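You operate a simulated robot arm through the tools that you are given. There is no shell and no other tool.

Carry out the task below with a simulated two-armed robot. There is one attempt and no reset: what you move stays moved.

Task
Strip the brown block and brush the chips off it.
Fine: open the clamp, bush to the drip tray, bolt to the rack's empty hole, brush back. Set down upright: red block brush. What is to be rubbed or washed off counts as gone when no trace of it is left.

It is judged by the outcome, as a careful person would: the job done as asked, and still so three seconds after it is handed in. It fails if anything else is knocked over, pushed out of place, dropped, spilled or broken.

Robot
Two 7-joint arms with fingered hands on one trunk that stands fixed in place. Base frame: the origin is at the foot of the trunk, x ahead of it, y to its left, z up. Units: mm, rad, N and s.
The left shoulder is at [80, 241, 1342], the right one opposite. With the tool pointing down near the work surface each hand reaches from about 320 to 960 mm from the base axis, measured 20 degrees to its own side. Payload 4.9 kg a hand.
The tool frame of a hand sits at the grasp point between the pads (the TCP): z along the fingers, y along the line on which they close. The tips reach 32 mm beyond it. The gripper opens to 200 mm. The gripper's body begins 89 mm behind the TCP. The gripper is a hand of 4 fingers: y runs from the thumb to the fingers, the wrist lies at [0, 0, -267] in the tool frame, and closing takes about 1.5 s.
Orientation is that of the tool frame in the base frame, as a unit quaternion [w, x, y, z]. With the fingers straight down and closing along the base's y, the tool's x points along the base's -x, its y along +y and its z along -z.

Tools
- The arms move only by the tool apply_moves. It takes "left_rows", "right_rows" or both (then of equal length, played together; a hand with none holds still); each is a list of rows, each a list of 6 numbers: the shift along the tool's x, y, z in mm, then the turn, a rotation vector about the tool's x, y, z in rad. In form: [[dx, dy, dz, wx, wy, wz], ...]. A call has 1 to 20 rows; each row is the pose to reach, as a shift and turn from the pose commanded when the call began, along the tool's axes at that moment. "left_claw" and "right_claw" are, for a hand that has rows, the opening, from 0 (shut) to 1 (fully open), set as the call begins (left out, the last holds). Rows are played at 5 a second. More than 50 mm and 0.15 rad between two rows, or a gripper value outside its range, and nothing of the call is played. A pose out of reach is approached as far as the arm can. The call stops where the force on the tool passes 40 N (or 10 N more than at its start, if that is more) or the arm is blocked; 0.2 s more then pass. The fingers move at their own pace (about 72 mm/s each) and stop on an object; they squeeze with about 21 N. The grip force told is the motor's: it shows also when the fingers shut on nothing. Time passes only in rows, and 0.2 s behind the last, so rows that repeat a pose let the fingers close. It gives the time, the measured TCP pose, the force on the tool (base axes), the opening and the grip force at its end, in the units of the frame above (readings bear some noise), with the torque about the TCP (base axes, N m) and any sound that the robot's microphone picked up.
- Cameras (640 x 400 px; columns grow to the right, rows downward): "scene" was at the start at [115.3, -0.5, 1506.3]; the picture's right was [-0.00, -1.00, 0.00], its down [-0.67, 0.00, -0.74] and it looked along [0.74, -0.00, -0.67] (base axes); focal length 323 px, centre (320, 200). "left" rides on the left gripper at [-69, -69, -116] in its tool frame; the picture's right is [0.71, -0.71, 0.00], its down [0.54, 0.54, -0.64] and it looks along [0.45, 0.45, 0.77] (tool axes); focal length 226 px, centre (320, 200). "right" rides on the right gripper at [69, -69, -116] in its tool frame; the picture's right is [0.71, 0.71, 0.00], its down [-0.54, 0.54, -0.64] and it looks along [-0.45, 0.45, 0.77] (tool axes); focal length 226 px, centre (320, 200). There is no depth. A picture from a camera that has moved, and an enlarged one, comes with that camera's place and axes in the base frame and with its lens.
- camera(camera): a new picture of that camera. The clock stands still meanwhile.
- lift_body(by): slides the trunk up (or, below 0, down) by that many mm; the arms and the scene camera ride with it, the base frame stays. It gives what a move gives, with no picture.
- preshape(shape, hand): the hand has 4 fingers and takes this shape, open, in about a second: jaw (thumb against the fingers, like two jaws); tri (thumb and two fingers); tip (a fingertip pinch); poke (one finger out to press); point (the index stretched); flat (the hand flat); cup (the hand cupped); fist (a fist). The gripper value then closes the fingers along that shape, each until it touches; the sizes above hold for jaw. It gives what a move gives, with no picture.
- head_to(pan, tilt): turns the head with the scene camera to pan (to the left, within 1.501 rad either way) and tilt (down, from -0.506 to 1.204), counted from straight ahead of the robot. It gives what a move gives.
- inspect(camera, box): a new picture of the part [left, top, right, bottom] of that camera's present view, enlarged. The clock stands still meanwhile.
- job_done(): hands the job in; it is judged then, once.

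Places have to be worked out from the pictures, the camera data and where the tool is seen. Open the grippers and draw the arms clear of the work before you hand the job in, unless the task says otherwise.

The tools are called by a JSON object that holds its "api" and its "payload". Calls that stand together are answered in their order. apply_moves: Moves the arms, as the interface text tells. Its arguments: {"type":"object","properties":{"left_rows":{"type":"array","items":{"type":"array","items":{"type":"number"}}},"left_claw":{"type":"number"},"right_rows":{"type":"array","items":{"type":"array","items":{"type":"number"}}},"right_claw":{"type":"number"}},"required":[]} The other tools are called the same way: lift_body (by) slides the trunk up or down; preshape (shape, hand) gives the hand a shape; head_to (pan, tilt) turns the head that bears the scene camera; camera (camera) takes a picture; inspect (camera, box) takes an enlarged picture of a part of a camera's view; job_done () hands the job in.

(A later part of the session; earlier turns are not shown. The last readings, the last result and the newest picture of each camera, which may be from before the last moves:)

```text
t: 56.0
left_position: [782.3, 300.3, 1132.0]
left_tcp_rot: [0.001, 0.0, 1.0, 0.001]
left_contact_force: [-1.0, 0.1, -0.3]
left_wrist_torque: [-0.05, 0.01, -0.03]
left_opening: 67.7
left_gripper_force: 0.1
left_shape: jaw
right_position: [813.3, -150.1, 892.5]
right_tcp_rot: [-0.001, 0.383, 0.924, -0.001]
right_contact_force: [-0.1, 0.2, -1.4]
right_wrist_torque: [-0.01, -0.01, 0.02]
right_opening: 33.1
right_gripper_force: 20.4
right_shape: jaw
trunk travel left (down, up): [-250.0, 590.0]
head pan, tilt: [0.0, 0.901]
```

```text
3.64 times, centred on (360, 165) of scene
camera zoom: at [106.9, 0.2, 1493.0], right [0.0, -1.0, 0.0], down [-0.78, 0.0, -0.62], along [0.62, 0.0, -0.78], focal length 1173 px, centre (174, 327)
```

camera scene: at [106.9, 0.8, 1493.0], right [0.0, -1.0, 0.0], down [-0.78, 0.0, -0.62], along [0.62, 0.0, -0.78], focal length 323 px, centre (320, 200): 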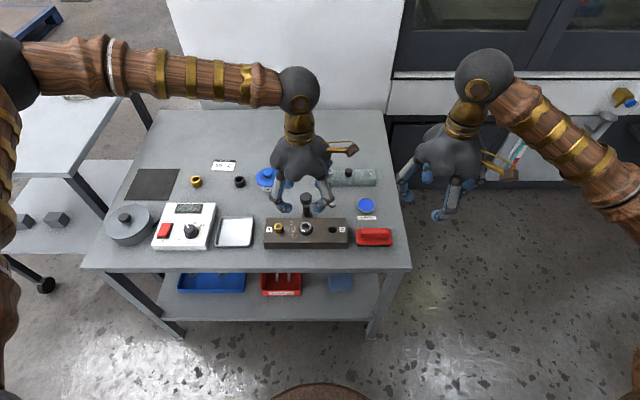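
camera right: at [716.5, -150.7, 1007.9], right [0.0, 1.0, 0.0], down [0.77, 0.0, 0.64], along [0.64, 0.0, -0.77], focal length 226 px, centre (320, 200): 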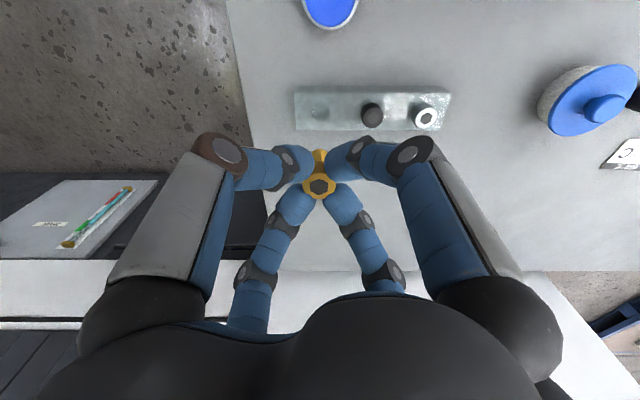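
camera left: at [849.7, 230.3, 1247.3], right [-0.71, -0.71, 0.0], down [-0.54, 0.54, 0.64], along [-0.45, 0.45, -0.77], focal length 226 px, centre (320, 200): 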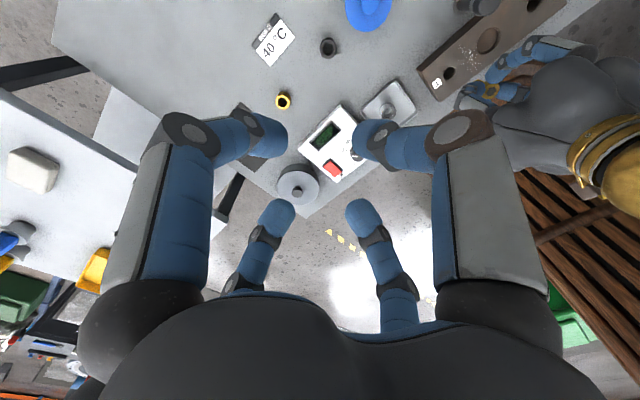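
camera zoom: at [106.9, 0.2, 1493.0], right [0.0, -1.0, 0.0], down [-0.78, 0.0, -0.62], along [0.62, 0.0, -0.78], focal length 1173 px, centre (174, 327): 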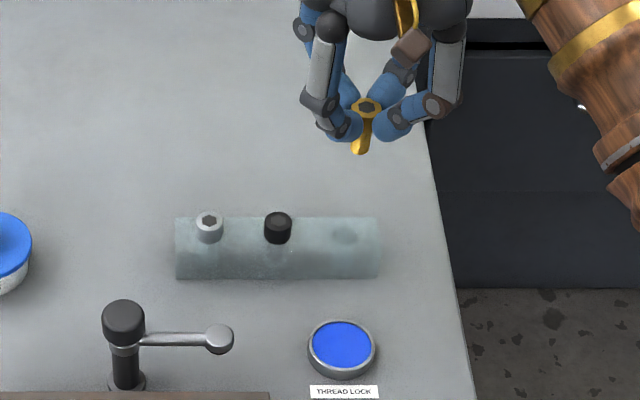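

{"api": "inspect", "payload": {"camera": "right", "box": [290, 80, 390, 140]}}

{"api": "inspect", "payload": {"camera": "scene", "box": [340, 160, 415, 195]}}

```text
6.40 times, centred on (340, 110) of right
camera zoom: at [716.5, -150.7, 1007.9], right [0.0, 1.0, 0.0], down [0.77, 0.0, 0.64], along [0.64, 0.0, -0.77], focal length 1447 px, centre (192, 776)
```

zoom: 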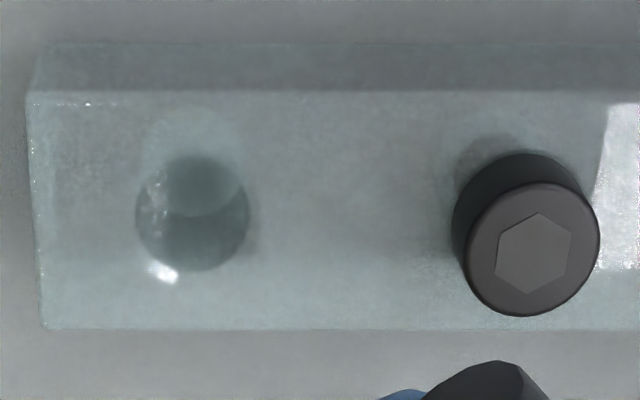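

```text
8.53 times, centred on (378, 178) of scene
camera zoom: at [106.9, 0.2, 1493.0], right [0.0, -1.0, 0.0], down [-0.78, 0.0, -0.62], along [0.62, 0.0, -0.78], focal length 2752 px, centre (-171, 392)
```

zoom: 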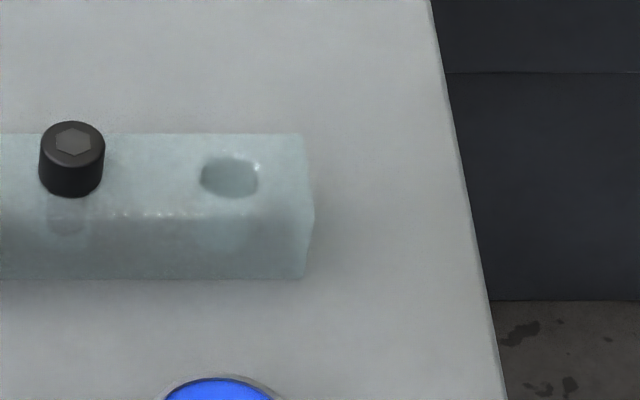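

The rack hole is about 21 mm wide, centred near (809, −150.7), and the bolt hangs vertical. I'll shift 4 mm back and go down to just above the rack for a check.

{"api": "apply_moves", "payload": {"right_rows": [[2.8, -2.8, 30, 0, 0, 0], [2.8, -2.8, 60, 0, 0, 0], [2.8, -2.8, 72, 0, 0, 0], [2.8, -2.8, 72, 0, 0, 0]]}}

{"api": "inspect", "payload": {"camera": "right", "box": [260, 100, 400, 220]}}

{"api": "inspect", "payload": {"camera": "scene", "box": [330, 130, 420, 200]}}

```text
t: 57.0
left_position: [782.1, 298.8, 1130.5]
left_tcp_rot: [0.002, 0.0, 1.0, 0.0]
left_contact_force: [-0.9, 0.5, -0.1]
left_wrist_torque: [-0.01, 0.04, 0.0]
left_opening: 67.9
left_gripper_force: 0.1
left_shape: jaw
right_position: [809.4, -149.4, 818.6]
right_tcp_rot: [0.0, 0.382, 0.924, -0.001]
right_contact_force: [0.0, -0.5, -1.2]
right_wrist_torque: [-0.01, -0.04, 0.02]
right_opening: 33.3
right_gripper_force: 20.8
right_shape: jaw
trunk travel left (down, up): [-250.0, 590.0]
head pan, tilt: [0.0, 0.901]
```

```text
3.33 times, centred on (330, 160) of right
camera zoom: at [711.3, -149.4, 935.1], right [0.0, 1.0, 0.0], down [0.77, 0.0, 0.64], along [0.64, 0.0, -0.77], focal length 754 px, centre (287, 333)
```

zoom: 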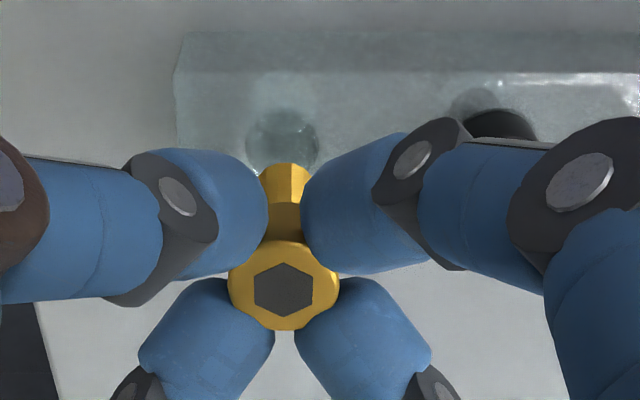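

```text
5.71 times, centred on (375, 165) of scene
camera zoom: at [107.3, 0.0, 1493.0], right [0.0, -1.0, 0.0], down [-0.78, 0.0, -0.62], along [0.62, 0.0, -0.78], focal length 1843 px, centre (6, 400)
```

zoom: 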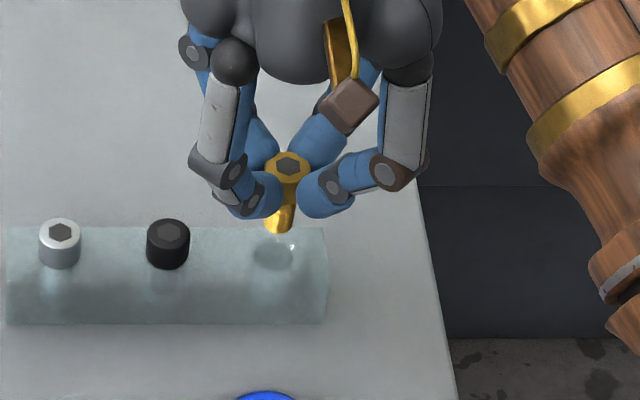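

Bolt and hole line up in both views within about 1 mm. I'm lowering the shank into the hole slowly.

{"api": "apply_moves", "payload": {"right_rows": [[0, -1.2, 8, 0, 0, 0], [0, -1.2, 16, 0, 0, 0], [0, -1.2, 24, 0, 0, 0], [0, -1.2, 32, 0, 0, 0], [0, -1.2, 38, 0, 0, 0], [0, -1.2, 38, 0, 0, 0]]}}

{"api": "inspect", "payload": {"camera": "right", "box": [260, 100, 400, 220]}}

{"api": "inspect", "payload": {"camera": "scene", "box": [330, 130, 420, 200]}}

```text
t: 58.4
left_position: [781.2, 299.7, 1131.8]
left_tcp_rot: [0.001, 0.0, 1.0, 0.0]
left_contact_force: [-0.4, 0.3, -0.5]
left_wrist_torque: [0.0, -0.02, 0.04]
left_opening: 68.0
left_gripper_force: 0.1
left_shape: jaw
right_position: [808.2, -149.9, 781.7]
right_tcp_rot: [-0.001, 0.382, 0.924, -0.001]
right_contact_force: [-0.4, 0.6, -1.3]
right_wrist_torque: [0.0, 0.01, -0.01]
right_opening: 32.8
right_gripper_force: 20.8
right_shape: jaw
trunk travel left (down, up): [-250.0, 590.0]
head pan, tilt: [0.0, 0.901]
```

```text
3.33 times, centred on (330, 160) of right
camera zoom: at [710.6, -150.9, 896.8], right [0.0, 1.0, 0.0], down [0.77, 0.0, 0.64], along [0.64, 0.0, -0.77], focal length 754 px, centre (287, 333)
```

zoom: 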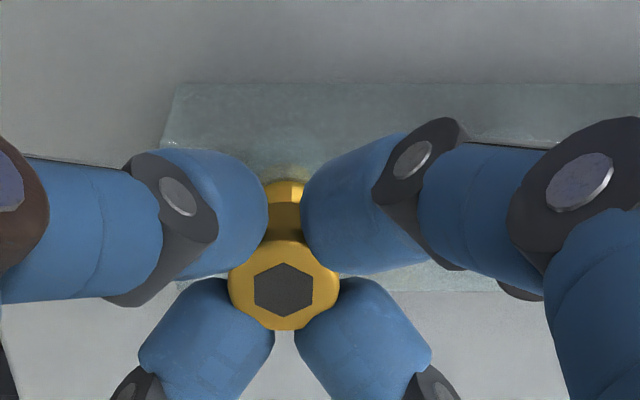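

```text
5.71 times, centred on (375, 165) of scene
camera zoom: at [107.3, -0.1, 1493.0], right [0.0, -1.0, 0.0], down [-0.78, 0.0, -0.62], along [0.62, 0.0, -0.78], focal length 1843 px, centre (6, 400)
```

zoom: 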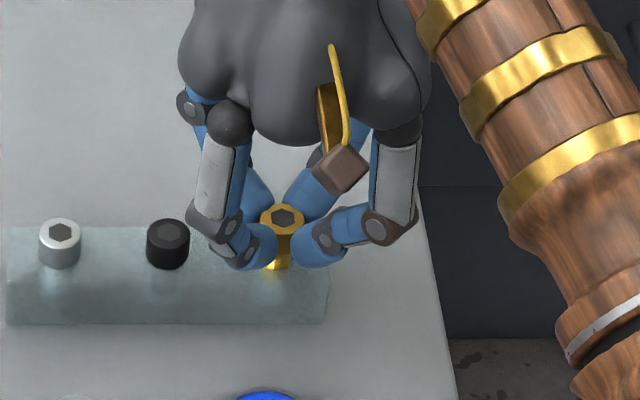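

The shank is entering the hole with no side force. I'm continuing down to seat the head.

{"api": "apply_moves", "payload": {"right_rows": [[0, 0, 3, 0, 0, 0], [0, 0, 6, 0, 0, 0], [0, 0, 9, 0, 0, 0], [0, 0, 9, 0, 0, 0]]}}

{"api": "inspect", "payload": {"camera": "scene", "box": [330, 130, 420, 200]}}

```text
t: 59.4
left_position: [781.0, 299.2, 1131.0]
left_tcp_rot: [0.001, 0.0, 1.0, 0.0]
left_contact_force: [0.5, -0.2, -1.5]
left_wrist_torque: [-0.03, 0.0, -0.01]
left_opening: 67.7
left_gripper_force: 0.1
left_shape: jaw
right_position: [807.7, -149.9, 771.4]
right_tcp_rot: [-0.001, 0.382, 0.924, 0.0]
right_contact_force: [0.1, -0.4, -0.7]
right_wrist_torque: [0.02, -0.03, 0.03]
right_opening: 33.0
right_gripper_force: 20.9
right_shape: jaw
trunk travel left (down, up): [-250.0, 590.0]
head pan, tilt: [0.0, 0.901]
```

```text
5.71 times, centred on (375, 165) of scene
camera zoom: at [107.3, 0.0, 1493.0], right [0.0, -1.0, 0.0], down [-0.78, 0.0, -0.62], along [0.62, 0.0, -0.78], focal length 1843 px, centre (6, 400)
```

zoom: 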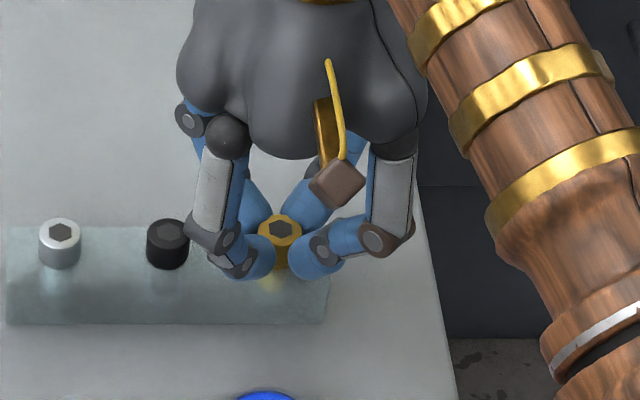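

It's nearly seated, a couple of millimetres higher than its neighbours. I'm lowering a bit more until I feel contact.

{"api": "apply_moves", "payload": {"right_rows": [[0, 0, 1.5, 0, 0, 0], [0, 0, 3, 0, 0, 0], [0, 0, 4.5, 0, 0, 0], [0, 0, 4.5, 0, 0, 0]]}}

```text
t: 60.4
left_position: [781.4, 299.3, 1132.1]
left_tcp_rot: [0.002, 0.001, 1.0, 0.0]
left_contact_force: [0.2, -0.6, 0.3]
left_wrist_torque: [-0.01, -0.02, -0.01]
left_opening: 68.0
left_gripper_force: 0.0
left_shape: jaw
right_position: [808.3, -148.9, 767.7]
right_tcp_rot: [0.0, 0.383, 0.924, -0.001]
right_contact_force: [0.8, 0.4, 0.2]
right_wrist_torque: [0.0, -0.01, 0.02]
right_opening: 33.4
right_gripper_force: 20.8
right_shape: jaw
trunk travel left (down, up): [-250.0, 590.0]
head pan, tilt: [0.0, 0.901]
```

{"api": "apply_moves", "payload": {"right_rows": [[0, 0, 1.5, 0, 0, 0], [0, 0, 3, 0, 0, 0], [0, 0, 3, 0, 0, 0]]}}

{"api": "inspect", "payload": {"camera": "scene", "box": [330, 130, 420, 200]}}

```text
t: 61.2
left_position: [782.1, 298.6, 1132.9]
left_tcp_rot: [0.002, 0.001, 1.0, 0.0]
left_contact_force: [0.6, 0.2, 0.5]
left_wrist_torque: [-0.03, -0.04, -0.01]
left_opening: 68.1
left_gripper_force: 0.0
left_shape: jaw
right_position: [808.6, -149.7, 766.6]
right_tcp_rot: [0.0, 0.382, 0.924, 0.0]
right_contact_force: [0.7, -2.1, 6.0]
right_wrist_torque: [-0.12, 0.01, 0.02]
right_opening: 33.0
right_gripper_force: 20.4
right_shape: jaw
trunk travel left (down, up): [-250.0, 590.0]
head pan, tilt: [0.0, 0.901]
```

```text
5.71 times, centred on (375, 165) of scene
camera zoom: at [106.5, -0.1, 1493.1], right [0.0, -1.0, 0.0], down [-0.78, 0.0, -0.62], along [0.62, 0.0, -0.78], focal length 1843 px, centre (6, 400)
```

zoom: 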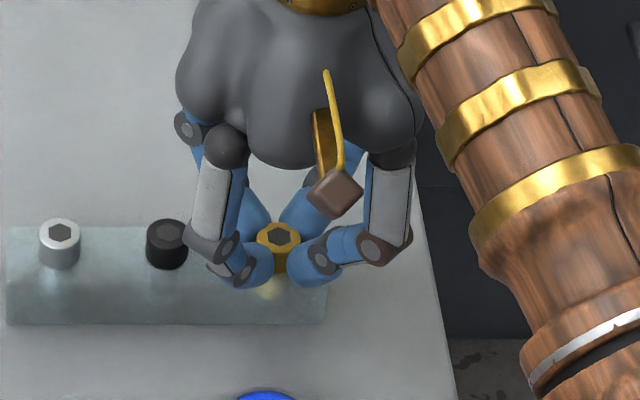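

The bolt head is seated (6 N contact). I'll open the hand moderately while easing up, then lift off and check.

{"api": "apply_moves", "payload": {"right_rows": [[0, 0, -1, 0, 0, 0], [0, 0, -2, 0, 0, 0], [0, 0, -2, 0, 0, 0], [0, 0, -2, 0, 0, 0], [0, 0, -25, 0, 0, 0], [0, 0, -60, 0, 0, 0], [0, 0, -100, 0, 0, 0], [0, 0, -140, 0, 0, 0], [0, 0, -140, 0, 0, 0]], "right_claw": 0.26}}

{"api": "inspect", "payload": {"camera": "scene", "box": [330, 130, 420, 200]}}

{"api": "camera", "payload": {"camera": "right"}}

```text
t: 63.2
left_position: [782.6, 299.4, 1131.8]
left_tcp_rot: [0.002, 0.0, 1.0, 0.0]
left_contact_force: [-0.5, 0.2, -0.6]
left_wrist_torque: [0.0, 0.0, -0.02]
left_opening: 67.9
left_gripper_force: 0.0
left_shape: jaw
right_position: [809.1, -148.6, 906.6]
right_tcp_rot: [-0.001, 0.382, 0.924, -0.001]
right_contact_force: [-0.4, -0.8, -0.9]
right_wrist_torque: [-0.04, 0.0, -0.02]
right_opening: 51.8
right_gripper_force: 0.0
right_shape: jaw
trunk travel left (down, up): [-250.0, 590.0]
head pan, tilt: [0.0, 0.901]
```

```text
5.71 times, centred on (375, 165) of scene
camera zoom: at [107.6, 0.4, 1492.9], right [0.0, -1.0, 0.0], down [-0.78, 0.0, -0.62], along [0.62, 0.0, -0.78], focal length 1843 px, centre (6, 400)
```

zoom: 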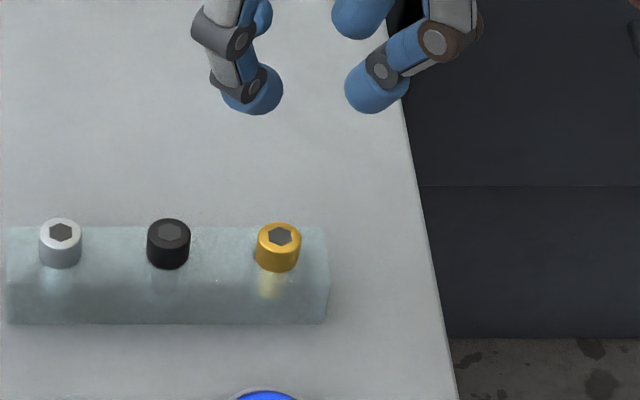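

```text
taken
camera right: at [711.9, -150.1, 1022.2], right [0.0, 1.0, 0.0], down [0.77, 0.0, 0.64], along [0.64, 0.0, -0.77], focal length 226 px, centre (320, 200)
```

right: 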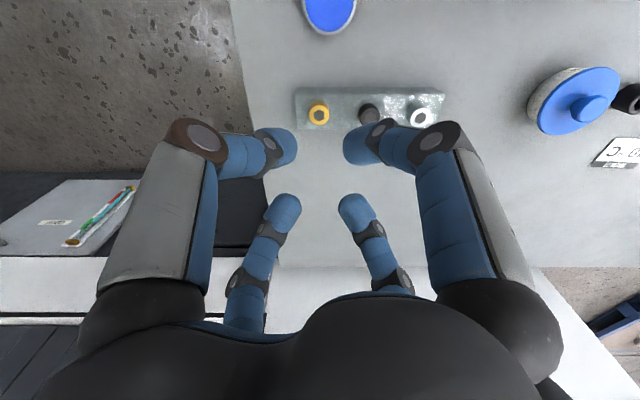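

The brass bolt sits level with its neighbours. Next is the brush: moving the right hand above it at about (582, −149) with yaw 0 to look at it.

{"api": "apply_moves", "payload": {"right_rows": [[27, -27, 0, 0, 0, -0.13], [54, -54, 0, 0, 0, -0.26], [81, -81, 0, 0, 0, -0.39], [108, -108, 0, 0, 0, -0.52], [135, -135, 0, 0, 0, -0.65], [160, -160, 0, 0, 0, -0.785], [160, -160, 0, 0, 0, -0.785]], "right_claw": 0.55}}

{"api": "camera", "payload": {"camera": "right"}}

{"api": "inspect", "payload": {"camera": "scene", "box": [330, 180, 430, 260]}}

```text
t: 64.8
left_position: [781.1, 298.6, 1132.3]
left_tcp_rot: [0.002, 0.001, 1.0, 0.0]
left_contact_force: [0.8, 0.6, -0.2]
left_wrist_torque: [-0.03, 0.01, -0.03]
left_opening: 67.9
left_gripper_force: 0.1
left_shape: jaw
right_position: [580.4, -150.6, 904.2]
right_tcp_rot: [0.0, 0.0, 1.0, -0.001]
right_contact_force: [0.5, 0.6, 0.2]
right_wrist_torque: [-0.02, 0.01, -0.02]
right_opening: 109.3
right_gripper_force: 0.0
right_shape: jaw
trunk travel left (down, up): [-250.0, 590.0]
head pan, tilt: [0.0, 0.901]
```

```text
taken
camera right: at [511.9, -220.4, 1020.0], right [-0.71, 0.71, 0.0], down [0.54, 0.54, 0.64], along [0.45, 0.45, -0.77], focal length 226 px, centre (320, 200)
```

right: 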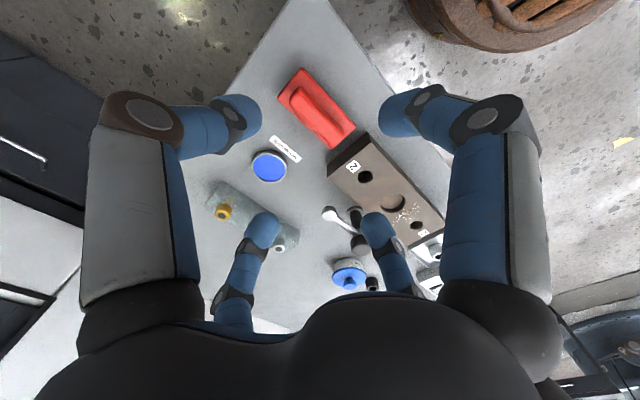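

```text
5.00 times, centred on (380, 220) of scene
camera zoom: at [107.8, 0.2, 1492.9], right [0.0, -1.0, 0.0], down [-0.78, 0.0, -0.62], along [0.62, 0.0, -0.78], focal length 1613 px, centre (20, 100)
```

zoom: 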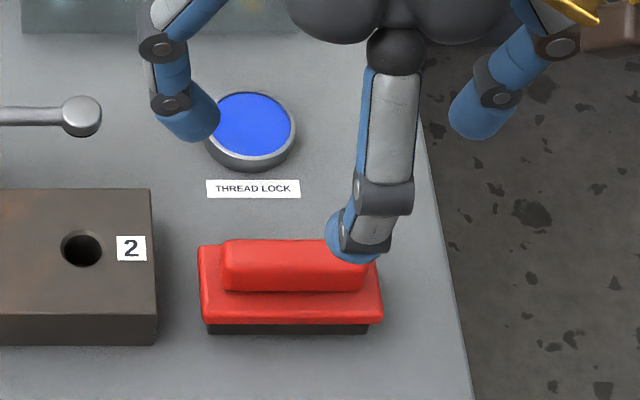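

{"api": "inspect", "payload": {"camera": "right", "box": [260, 50, 400, 190]}}

```text
2.86 times, centred on (330, 120) of right
camera zoom: at [511.9, -220.4, 1020.0], right [-0.71, 0.71, 0.0], down [0.54, 0.54, 0.64], along [0.45, 0.45, -0.77], focal length 646 px, centre (291, 429)
```

zoom: 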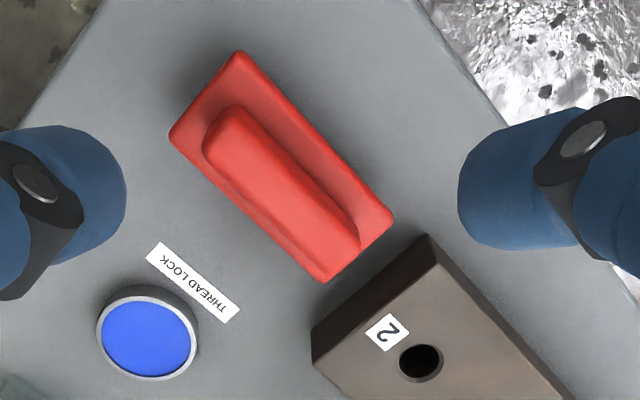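

The diagonal view makes the handle centre ambiguous. I'll yaw the hand 45° so the camera lines up with the base axes and measure again.

{"api": "apply_moves", "payload": {"right_rows": [[0, 0, 0, 0, 0, 0.13], [0, 0, 0, 0, 0, 0.26], [0, 0, 0, 0, 0, 0.39], [0, 0, 0, 0, 0, 0.52], [0, 0, 0, 0, 0, 0.65], [0, 0, 0, 0, 0, 0.785], [0, 0, 0, 0, 0, 0.785]]}}

{"api": "inspect", "payload": {"camera": "right", "box": [250, 60, 390, 160]}}

{"api": "inspect", "payload": {"camera": "scene", "box": [330, 180, 430, 260]}}

```text
t: 66.4
left_position: [781.1, 299.0, 1131.0]
left_tcp_rot: [0.001, 0.001, 1.0, -0.001]
left_contact_force: [0.2, 0.2, 0.5]
left_wrist_torque: [0.01, 0.04, 0.0]
left_opening: 67.8
left_gripper_force: 0.1
left_shape: jaw
right_position: [582.1, -150.5, 905.2]
right_tcp_rot: [0.0, 0.384, 0.923, -0.001]
right_contact_force: [1.4, -0.4, 0.9]
right_wrist_torque: [0.01, 0.01, 0.01]
right_opening: 109.5
right_gripper_force: 0.1
right_shape: jaw
trunk travel left (down, up): [-250.0, 590.0]
head pan, tilt: [0.0, 0.901]
```

```text
4.00 times, centred on (320, 110) of right
camera zoom: at [484.6, -150.5, 1021.1], right [0.0, 1.0, 0.0], down [0.77, 0.0, 0.64], along [0.64, 0.0, -0.77], focal length 904 px, centre (320, 560)
```

zoom: 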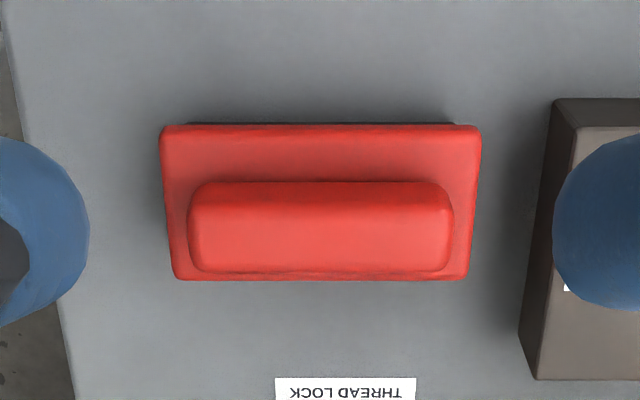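

```text
5.00 times, centred on (380, 220) of scene
camera zoom: at [107.2, 0.0, 1493.0], right [0.0, -1.0, 0.0], down [-0.78, 0.0, -0.62], along [0.62, 0.0, -0.78], focal length 1613 px, centre (20, 100)
```

zoom: 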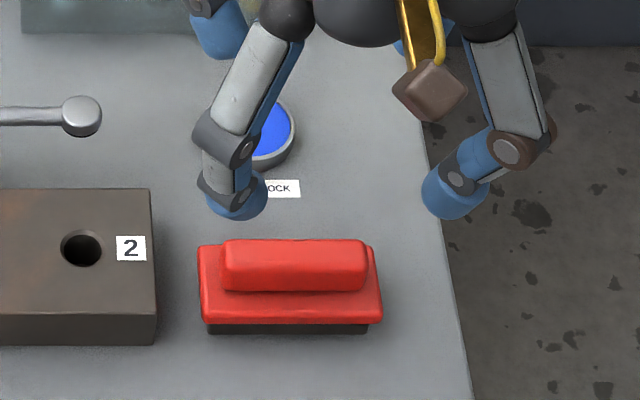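

The brush is centred at about (580, −150.5), with its plate top near z≈736 and handle top near z≈763; the bench is near z≈702. I'm yawing back to 0 and lowering to just above the handle first.

{"api": "apply_moves", "payload": {"right_rows": [[1.4, -1.4, 0, 0, 0, -0.13], [1.4, -1.4, 10, 0, 0, -0.26], [1.4, -1.4, 20, 0, 0, -0.39], [1.4, -1.4, 30, 0, 0, -0.52], [1.4, -1.4, 40, 0, 0, -0.65], [1.4, -1.4, 60, 0, 0, -0.785], [1.4, -1.4, 90, 0, 0, -0.785], [1.4, -1.4, 90, 0, 0, -0.785]], "right_claw": 0.53}}

{"api": "camera", "payload": {"camera": "right"}}

{"api": "inspect", "payload": {"camera": "scene", "box": [330, 180, 430, 260]}}

```text
t: 68.2
left_position: [781.6, 299.2, 1130.8]
left_tcp_rot: [0.002, 0.0, 1.0, 0.0]
left_contact_force: [-0.5, 0.4, -0.3]
left_wrist_torque: [0.01, 0.0, 0.0]
left_opening: 67.8
left_gripper_force: 0.0
left_shape: jaw
right_position: [578.4, -151.0, 816.3]
right_tcp_rot: [-0.001, 0.0, 1.0, -0.002]
right_contact_force: [0.3, 0.2, 0.7]
right_wrist_torque: [-0.01, 0.01, 0.01]
right_opening: 106.4
right_gripper_force: 0.1
right_shape: jaw
trunk travel left (down, up): [-250.0, 590.0]
head pan, tilt: [0.0, 0.901]
```

```text
taken
camera right: at [510.4, -219.9, 932.4], right [-0.71, 0.71, 0.0], down [0.54, 0.54, 0.64], along [0.45, 0.45, -0.77], focal length 226 px, centre (320, 200)
```

right: 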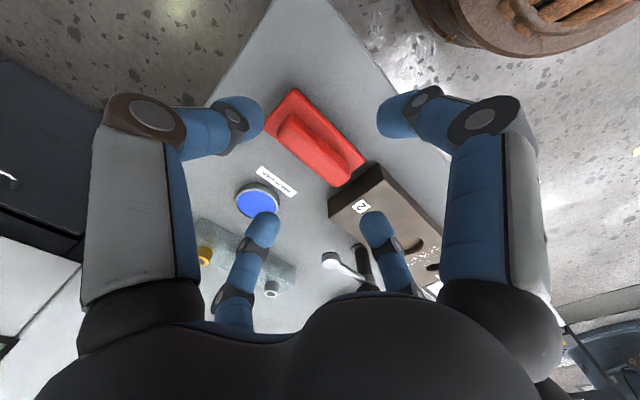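

```text
5.00 times, centred on (380, 220) of scene
camera zoom: at [107.0, 0.0, 1493.0], right [0.0, -1.0, 0.0], down [-0.78, 0.0, -0.62], along [0.62, 0.0, -0.78], focal length 1613 px, centre (20, 100)
```

zoom: 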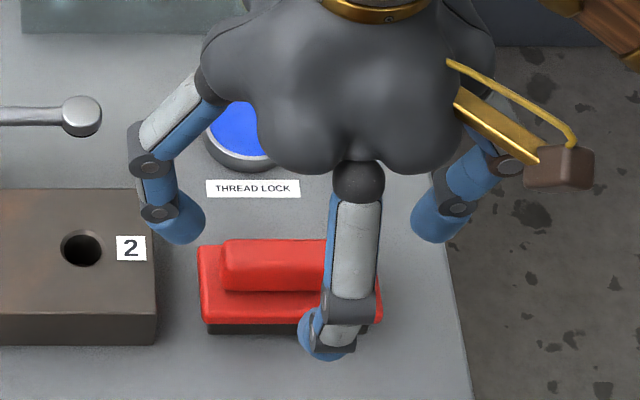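

Fingers clear the plate and block end. I'm lowering over the handle and closing.

{"api": "apply_moves", "payload": {"right_rows": [[0, 0, 15, 0, 0, 0], [0, 0, 30, 0, 0, 0], [0, 0, 40, 0, 0, 0], [0, 0, 40, 0, 0, 0]]}}

{"api": "camera", "payload": {"camera": "right"}}

{"api": "inspect", "payload": {"camera": "scene", "box": [330, 180, 430, 260]}}

```text
t: 69.2
left_position: [781.3, 298.0, 1132.4]
left_tcp_rot: [0.001, 0.0, 1.0, 0.0]
left_contact_force: [-0.3, 0.1, -0.2]
left_wrist_torque: [-0.02, 0.04, 0.01]
left_opening: 68.0
left_gripper_force: 0.0
left_shape: jaw
right_position: [580.6, -149.0, 775.1]
right_tcp_rot: [-0.001, 0.0, 1.0, -0.001]
right_contact_force: [0.5, 0.0, 0.5]
right_wrist_torque: [-0.01, -0.03, -0.02]
right_opening: 106.2
right_gripper_force: 0.2
right_shape: jaw
trunk travel left (down, up): [-250.0, 590.0]
head pan, tilt: [0.0, 0.901]
```

```text
taken
camera right: at [511.3, -219.1, 891.6], right [-0.71, 0.71, 0.0], down [0.54, 0.54, 0.64], along [0.45, 0.45, -0.77], focal length 226 px, centre (320, 200)
```

right: 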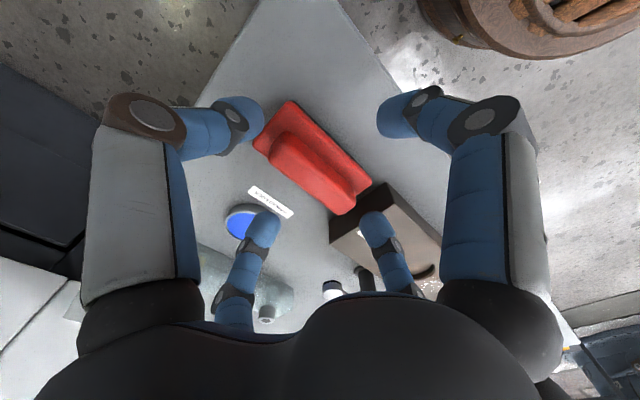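

```text
5.00 times, centred on (380, 220) of scene
camera zoom: at [107.1, 0.0, 1493.0], right [0.0, -1.0, 0.0], down [-0.78, 0.0, -0.62], along [0.62, 0.0, -0.78], focal length 1613 px, centre (20, 100)
```

zoom: 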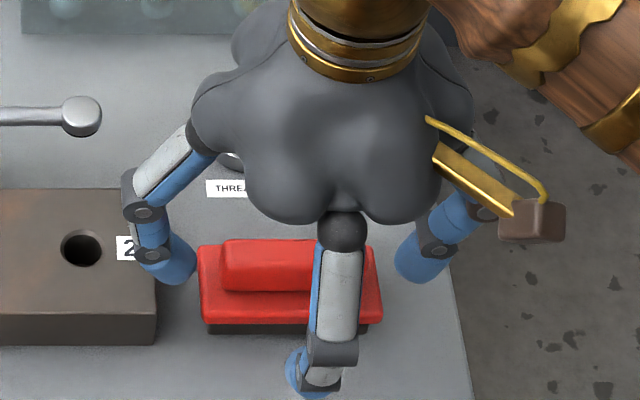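

{"api": "inspect", "payload": {"camera": "right", "box": [230, 80, 410, 250]}}

```text
2.35 times, centred on (320, 165) of right
camera zoom: at [511.3, -219.1, 891.6], right [-0.71, 0.71, 0.0], down [0.54, 0.54, 0.64], along [0.45, 0.45, -0.77], focal length 532 px, centre (320, 282)
```

zoom: 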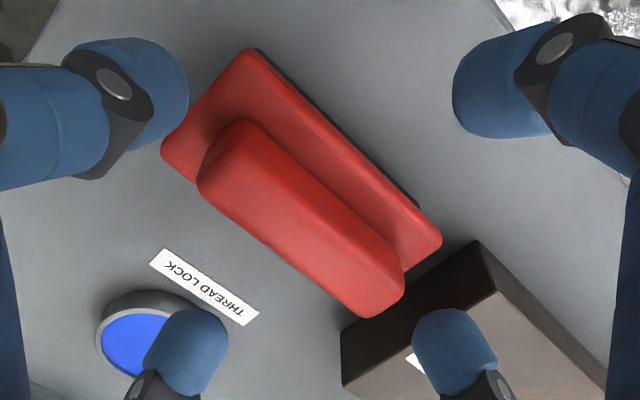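

From the consistent hand-camera views, the handle is actually centred near (589, −150.5), with its top at z≈742. I'll shift +8.5 mm in x, lower a further 11 mm, and watch the force.

{"api": "apply_moves", "payload": {"right_rows": [[-8.5, -0.5, 0, 0, 0, 0], [-8.5, -0.5, 6, 0, 0, 0], [-8.5, -0.5, 11, 0, 0, 0], [-8.5, -0.5, 11, 0, 0, 0]]}}

{"api": "inspect", "payload": {"camera": "right", "box": [230, 80, 410, 250]}}

{"api": "inspect", "payload": {"camera": "scene", "box": [330, 180, 430, 260]}}

```text
t: 70.2
left_position: [782.4, 298.3, 1131.8]
left_tcp_rot: [0.002, 0.0, 1.0, 0.0]
left_contact_force: [0.4, 0.1, 0.3]
left_wrist_torque: [-0.02, -0.01, 0.0]
left_opening: 67.7
left_gripper_force: 0.1
left_shape: jaw
right_position: [588.8, -150.2, 764.3]
right_tcp_rot: [-0.001, 0.001, 1.0, -0.001]
right_contact_force: [-0.6, 0.4, -0.5]
right_wrist_torque: [-0.04, 0.0, -0.02]
right_opening: 106.4
right_gripper_force: 0.0
right_shape: jaw
trunk travel left (down, up): [-250.0, 590.0]
head pan, tilt: [0.0, 0.901]
```

```text
2.35 times, centred on (320, 165) of right
camera zoom: at [519.6, -220.3, 879.9], right [-0.71, 0.71, 0.0], down [0.54, 0.54, 0.64], along [0.45, 0.45, -0.77], focal length 532 px, centre (320, 282)
```

zoom: 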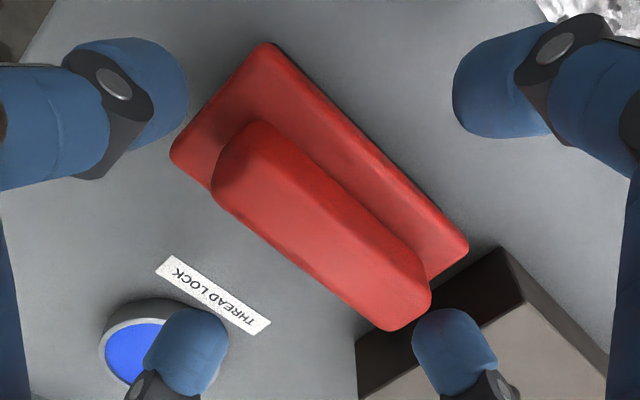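

```text
5.00 times, centred on (380, 220) of scene
camera zoom: at [107.2, 0.0, 1493.0], right [0.0, -1.0, 0.0], down [-0.78, 0.0, -0.62], along [0.62, 0.0, -0.78], focal length 1613 px, centre (20, 100)
```

zoom: 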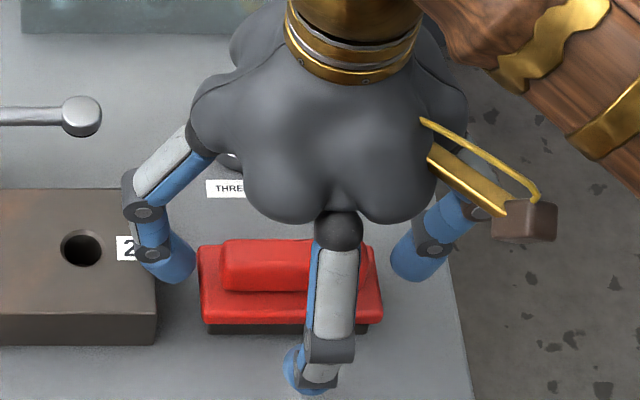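

The handle is now centred under the tool. I'm lowering a few more millimetres and closing.

{"api": "apply_moves", "payload": {"right_rows": [[0, 0, 2, 0, 0, 0], [0, 0, 4, 0, 0, 0], [0, 0, 4, 0, 0, 0]]}}

{"api": "apply_moves", "payload": {"right_rows": [[0, 0, 0, 0, 0, 0], [0, 0, 0, 0, 0, 0], [0, 0, 0, 0, 0, 0], [0, 0, 0, 0, 0, 0], [0, 0, 0, 0, 0, 0], [0, 0, 0, 0, 0, 0]], "right_claw": 0.0}}

{"api": "inspect", "payload": {"camera": "right", "box": [230, 80, 410, 250]}}

{"api": "inspect", "payload": {"camera": "scene", "box": [330, 180, 430, 260]}}

```text
t: 71.0
left_position: [782.8, 297.9, 1132.6]
left_tcp_rot: [0.002, -0.001, 1.0, 0.0]
left_contact_force: [0.0, 0.1, 0.0]
left_wrist_torque: [0.01, -0.01, -0.04]
left_opening: 67.9
left_gripper_force: 0.2
left_shape: jaw
right_position: [588.5, -149.2, 760.2]
right_tcp_rot: [0.0, 0.0, 1.0, 0.001]
right_contact_force: [1.5, -0.1, 0.4]
right_wrist_torque: [0.01, -0.01, -0.02]
right_opening: 106.3
right_gripper_force: 0.1
right_shape: jaw
trunk travel left (down, up): [-250.0, 590.0]
head pan, tilt: [0.0, 0.901]
```

```text
t: 72.4
left_position: [781.2, 299.7, 1131.6]
left_tcp_rot: [0.002, 0.0, 1.0, 0.0]
left_contact_force: [-0.4, 0.1, 0.4]
left_wrist_torque: [-0.01, 0.01, 0.0]
left_opening: 67.8
left_gripper_force: 0.0
left_shape: jaw
right_position: [588.0, -149.9, 760.8]
right_tcp_rot: [0.0, 0.0, 1.0, -0.001]
right_contact_force: [-0.2, 0.4, 5.0]
right_wrist_torque: [0.13, 0.0, 0.04]
right_opening: 62.9
right_gripper_force: 20.7
right_shape: jaw
trunk travel left (down, up): [-250.0, 590.0]
head pan, tilt: [0.0, 0.901]
```

```text
2.35 times, centred on (320, 165) of right
camera zoom: at [518.9, -220.0, 876.3], right [-0.71, 0.71, 0.0], down [0.54, 0.54, 0.64], along [0.45, 0.45, -0.77], focal length 532 px, centre (320, 282)
```

zoom: 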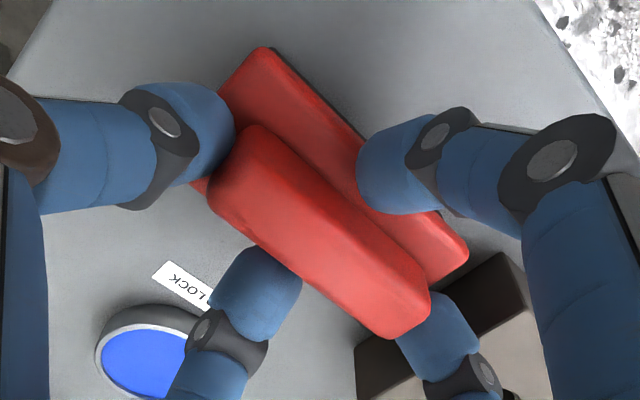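

```text
5.00 times, centred on (380, 220) of scene
camera zoom: at [106.7, 0.1, 1493.1], right [0.0, -1.0, 0.0], down [-0.78, 0.0, -0.62], along [0.62, 0.0, -0.78], focal length 1613 px, centre (20, 100)
```

zoom: 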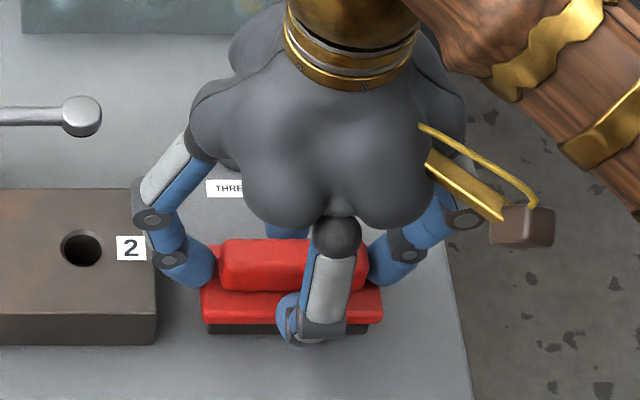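

All four fingers bear on the handle. I'm lifting the brush straight up and checking it's held level.

{"api": "apply_moves", "payload": {"right_rows": [[0, 0, -8, 0, 0, 0], [0, 0, -25, 0, 0, 0], [0, 0, -60, 0, 0, 0], [0, 0, -95, 0, 0, 0], [0, 0, -115, 0, 0, 0], [0, 0, -115, 0, 0, 0]]}}

{"api": "inspect", "payload": {"camera": "right", "box": [230, 80, 410, 250]}}

{"api": "inspect", "payload": {"camera": "scene", "box": [320, 150, 440, 260]}}

```text
t: 73.8
left_position: [781.8, 299.1, 1132.0]
left_tcp_rot: [0.002, 0.0, 1.0, 0.001]
left_contact_force: [0.5, 0.1, 0.3]
left_wrist_torque: [-0.01, -0.02, -0.03]
left_opening: 67.6
left_gripper_force: 0.0
left_shape: jaw
right_position: [585.1, -151.0, 873.7]
right_tcp_rot: [-0.001, -0.001, 1.0, 0.0]
right_contact_force: [-0.4, 1.0, -1.0]
right_wrist_torque: [0.04, -0.02, -0.02]
right_opening: 62.6
right_gripper_force: 20.7
right_shape: jaw
trunk travel left (down, up): [-250.0, 590.0]
head pan, tilt: [0.0, 0.901]
```

```text
2.35 times, centred on (320, 165) of right
camera zoom: at [517.8, -220.0, 990.7], right [-0.71, 0.71, 0.0], down [0.54, 0.54, 0.64], along [0.45, 0.45, -0.77], focal length 532 px, centre (320, 282)
```

zoom: 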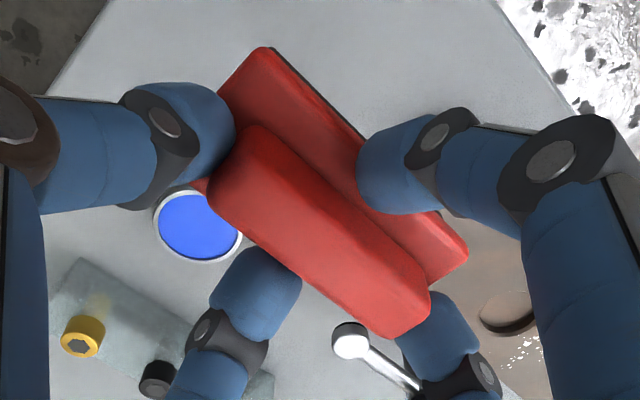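

```text
3.64 times, centred on (380, 205) of scene
camera zoom: at [107.4, -0.2, 1493.0], right [0.0, -1.0, 0.0], down [-0.78, 0.0, -0.62], along [0.62, 0.0, -0.78], focal length 1173 px, centre (102, 182)
```

zoom: 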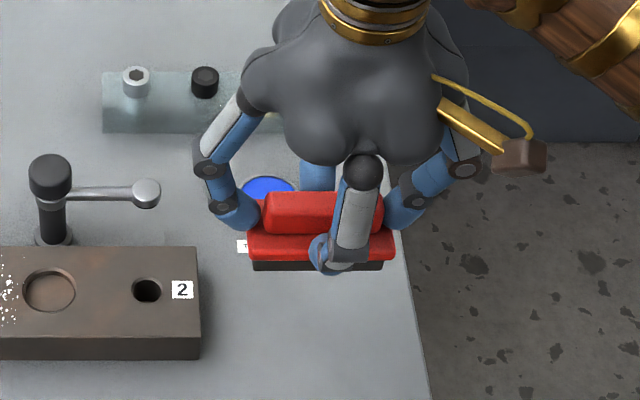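

The brush is held firm and level. I'm carrying it over the block to (628, 95), behind the chips and clear of the clamp post.

{"api": "apply_moves", "payload": {"right_rows": [[-4, 45, 0, 0, 0, 0], [-10, 90, 0, 0, 0, 0], [-18, 135, 0, 0, 0, 0], [-27, 180, 0, 0, 0, 0], [-35, 220, 0, 0, 0, 0], [-40.5, 245, 0, 0, 0, 0], [-40.5, 245, 0, 0, 0, 0]]}}

{"api": "camera", "payload": {"camera": "right"}}

{"api": "inspect", "payload": {"camera": "scene", "box": [230, 130, 370, 260]}}

```text
t: 75.4
left_position: [782.1, 298.3, 1131.8]
left_tcp_rot: [0.003, -0.001, 1.0, -0.001]
left_contact_force: [1.2, 0.4, -0.1]
left_wrist_torque: [-0.02, -0.02, -0.01]
left_opening: 68.0
left_gripper_force: 0.0
left_shape: jaw
right_position: [629.1, 93.8, 875.7]
right_tcp_rot: [-0.001, 0.0, 1.0, 0.0]
right_contact_force: [-0.3, 0.1, -0.9]
right_wrist_torque: [0.02, 0.01, 0.02]
right_opening: 62.6
right_gripper_force: 20.9
right_shape: jaw
trunk travel left (down, up): [-250.0, 590.0]
head pan, tilt: [0.0, 0.901]
```

```text
taken
camera right: at [560.1, 24.5, 991.2], right [-0.71, 0.71, 0.0], down [0.54, 0.54, 0.64], along [0.45, 0.45, -0.77], focal length 226 px, centre (320, 200)
```

right: 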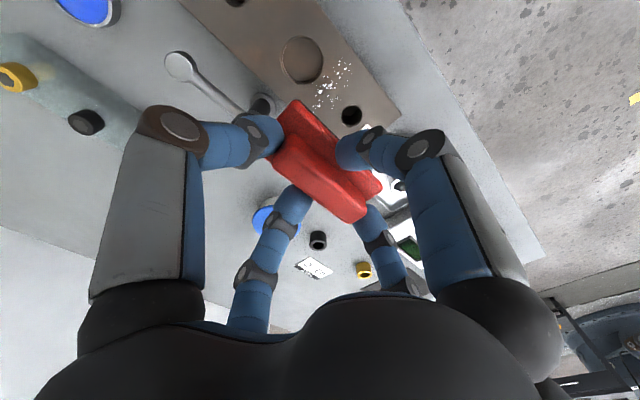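

```text
3.08 times, centred on (300, 195) of scene
camera zoom: at [107.3, -0.7, 1493.0], right [0.0, -1.0, 0.0], down [-0.78, 0.0, -0.62], along [0.62, 0.0, -0.78], focal length 992 px, centre (382, 215)
```

zoom: 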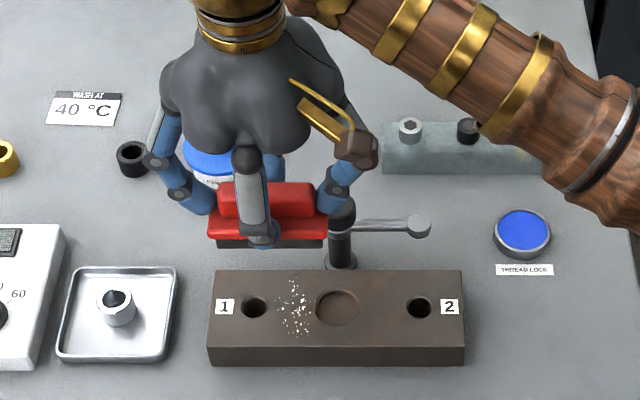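

To leave more room beside the knob I'll start at x≈622. Lowering to just above the block surface.

{"api": "apply_moves", "payload": {"right_rows": [[7, 0, 15, 0, 0, 0], [7, 0, 40, 0, 0, 0], [7, 0, 60, 0, 0, 0], [7, 0, 72, 0, 0, 0], [7, 0, 72, 0, 0, 0]]}}

{"api": "camera", "payload": {"camera": "right"}}

{"api": "inspect", "payload": {"camera": "scene", "box": [230, 150, 370, 260]}}

```text
t: 76.6
left_position: [781.9, 300.1, 1132.5]
left_tcp_rot: [0.001, -0.001, 1.0, 0.0]
left_contact_force: [-0.3, 0.2, -0.4]
left_wrist_torque: [-0.02, -0.02, 0.01]
left_opening: 68.1
left_gripper_force: 0.1
left_shape: jaw
right_position: [621.3, 95.0, 803.9]
right_tcp_rot: [0.0, 0.0, 1.0, -0.001]
right_contact_force: [0.4, 0.9, -1.2]
right_wrist_torque: [-0.02, -0.05, -0.02]
right_opening: 62.5
right_gripper_force: 20.6
right_shape: jaw
trunk travel left (down, up): [-250.0, 590.0]
head pan, tilt: [0.0, 0.901]
```

```text
taken
camera right: at [552.1, 25.9, 919.4], right [-0.71, 0.71, 0.0], down [0.54, 0.54, 0.64], along [0.45, 0.45, -0.77], focal length 226 px, centre (320, 200)
```

right: 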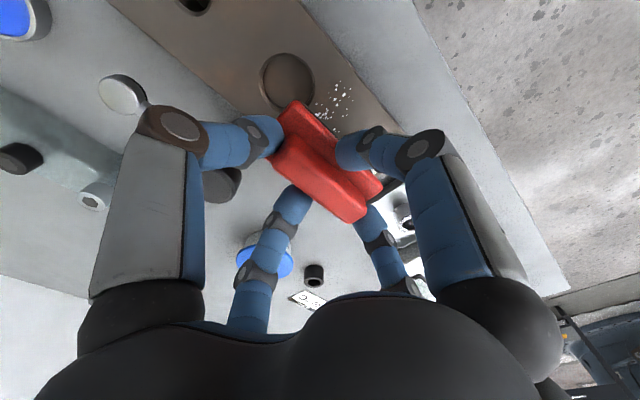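

```text
3.64 times, centred on (300, 205) of scene
camera zoom: at [107.3, 0.1, 1493.0], right [0.0, -1.0, 0.0], down [-0.78, 0.0, -0.62], along [0.62, 0.0, -0.78], focal length 1173 px, centre (393, 182)
```

zoom: 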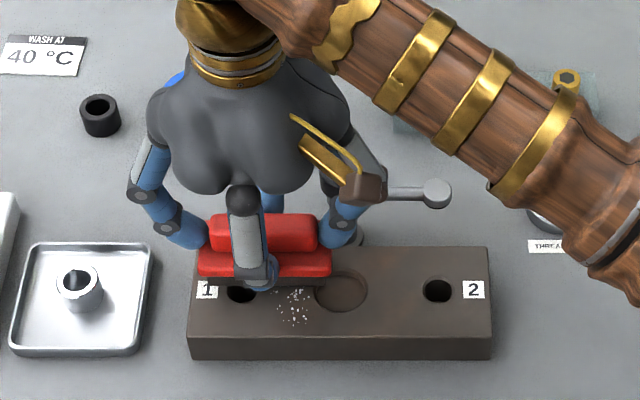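

Everything is clear. I'll lower in 1.5 mm steps until the bristles touch the block.

{"api": "apply_moves", "payload": {"right_rows": [[0, 0, 1.5, 0, 0, 0], [0, 0, 3, 0, 0, 0], [0, 0, 4.5, 0, 0, 0], [0, 0, 4.5, 0, 0, 0]]}}

```text
t: 77.6
left_position: [782.1, 299.4, 1132.2]
left_tcp_rot: [0.002, 0.0, 1.0, -0.001]
left_contact_force: [0.6, -0.3, -0.5]
left_wrist_torque: [0.02, 0.04, -0.02]
left_opening: 68.0
left_gripper_force: 0.0
left_shape: jaw
right_position: [620.1, 94.5, 798.8]
right_tcp_rot: [-0.001, 0.0, 1.0, 0.0]
right_contact_force: [-0.3, 0.1, -1.2]
right_wrist_torque: [0.04, 0.0, 0.0]
right_opening: 62.5
right_gripper_force: 21.1
right_shape: jaw
trunk travel left (down, up): [-250.0, 590.0]
head pan, tilt: [0.0, 0.901]
```

No contact yet at z≈799; continuing down.

{"api": "apply_moves", "payload": {"right_rows": [[0, 0, 1, 0, 0, 0], [0, 0, 2, 0, 0, 0], [0, 0, 3, 0, 0, 0], [0, 0, 3, 0, 0, 0]]}}

```text
t: 78.6
left_position: [779.8, 299.4, 1131.9]
left_tcp_rot: [0.002, 0.001, 1.0, 0.0]
left_contact_force: [-0.2, 0.1, -0.3]
left_wrist_torque: [-0.01, 0.02, -0.03]
left_opening: 68.0
left_gripper_force: 0.2
left_shape: jaw
right_position: [622.1, 94.7, 797.1]
right_tcp_rot: [-0.001, 0.0, 1.0, -0.001]
right_contact_force: [-0.7, 1.6, 7.6]
right_wrist_torque: [0.37, 0.05, -0.01]
right_opening: 62.8
right_gripper_force: 20.8
right_shape: jaw
trunk travel left (down, up): [-250.0, 590.0]
head pan, tilt: [0.0, 0.901]
```

Contact at z≈796 with about 8 N. I'll press 1 mm more and sweep toward the front edge, over it.

{"api": "apply_moves", "payload": {"right_rows": [[0, 0, 1, 0, 0, 0], [8, 0, 1, 0, 0, 0], [16, 0, 1, 0, 0, 0], [24, 0, 1, 0, 0, 0], [32, 0, 1, 0, 0, 0], [40, 0, 1, 0, 0, 0], [48, 0, 1, 0, 0, 0], [56, 0, 1, 0, 0, 0], [64, 0, 1, 0, 0, 0], [72, 0, 1, 0, 0, 0], [80, 0, 1, 0, 0, 0], [80, 0, 1, 0, 0, 0]]}}

{"api": "camera", "payload": {"camera": "right"}}

{"api": "inspect", "payload": {"camera": "scene", "box": [230, 150, 370, 260]}}

```text
t: 81.2
left_position: [779.4, 298.3, 1132.9]
left_tcp_rot: [0.003, 0.0, 1.0, 0.0]
left_contact_force: [0.9, -0.1, 0.6]
left_wrist_torque: [0.01, 0.03, 0.0]
left_opening: 68.0
left_gripper_force: 0.1
left_shape: jaw
right_position: [541.4, 95.0, 795.8]
right_tcp_rot: [0.0, -0.001, 1.0, -0.001]
right_contact_force: [6.5, 0.9, 32.3]
right_wrist_torque: [0.24, -0.95, -0.15]
right_opening: 63.1
right_gripper_force: 20.6
right_shape: jaw
trunk travel left (down, up): [-250.0, 590.0]
head pan, tilt: [0.0, 0.901]
```

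```text
taken
camera right: at [471.5, 24.6, 910.8], right [-0.71, 0.71, 0.0], down [0.54, 0.54, 0.64], along [0.45, 0.45, -0.77], focal length 226 px, centre (320, 200)
```

right: 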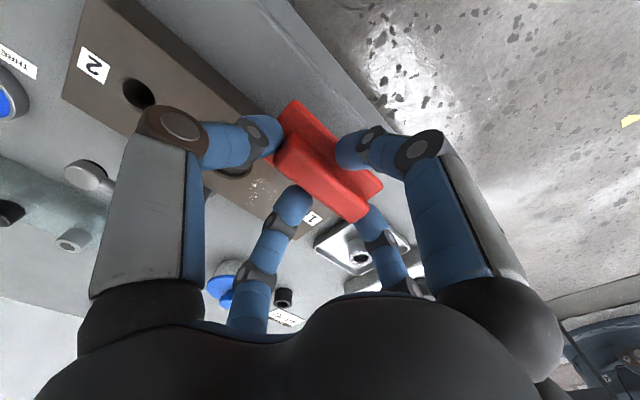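

```text
3.64 times, centred on (300, 205) of scene
camera zoom: at [104.9, -0.4, 1493.1], right [0.0, -1.0, 0.0], down [-0.78, 0.0, -0.62], along [0.62, 0.0, -0.78], focal length 1173 px, centre (393, 182)
```

zoom: 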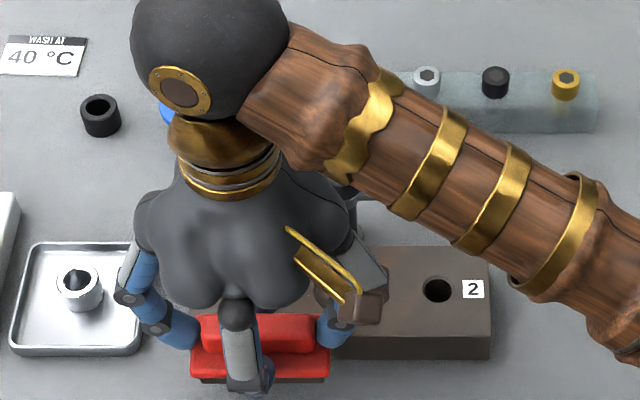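

{"api": "inspect", "payload": {"camera": "right", "box": [200, 120, 340, 240]}}

```text
3.33 times, centred on (270, 180) of right
camera zoom: at [471.5, 24.6, 910.8], right [-0.71, 0.71, 0.0], down [0.54, 0.54, 0.64], along [0.45, 0.45, -0.77], focal length 754 px, centre (487, 267)
```

zoom: 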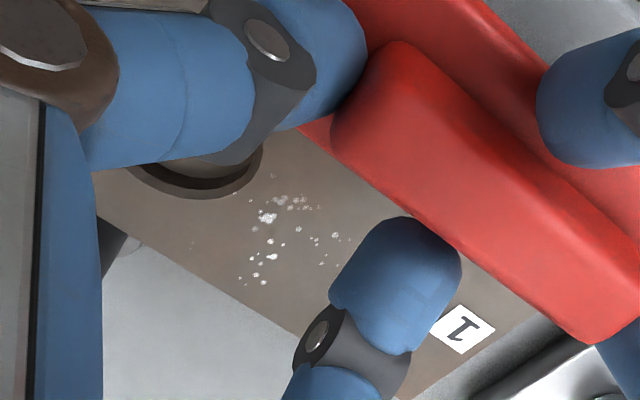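

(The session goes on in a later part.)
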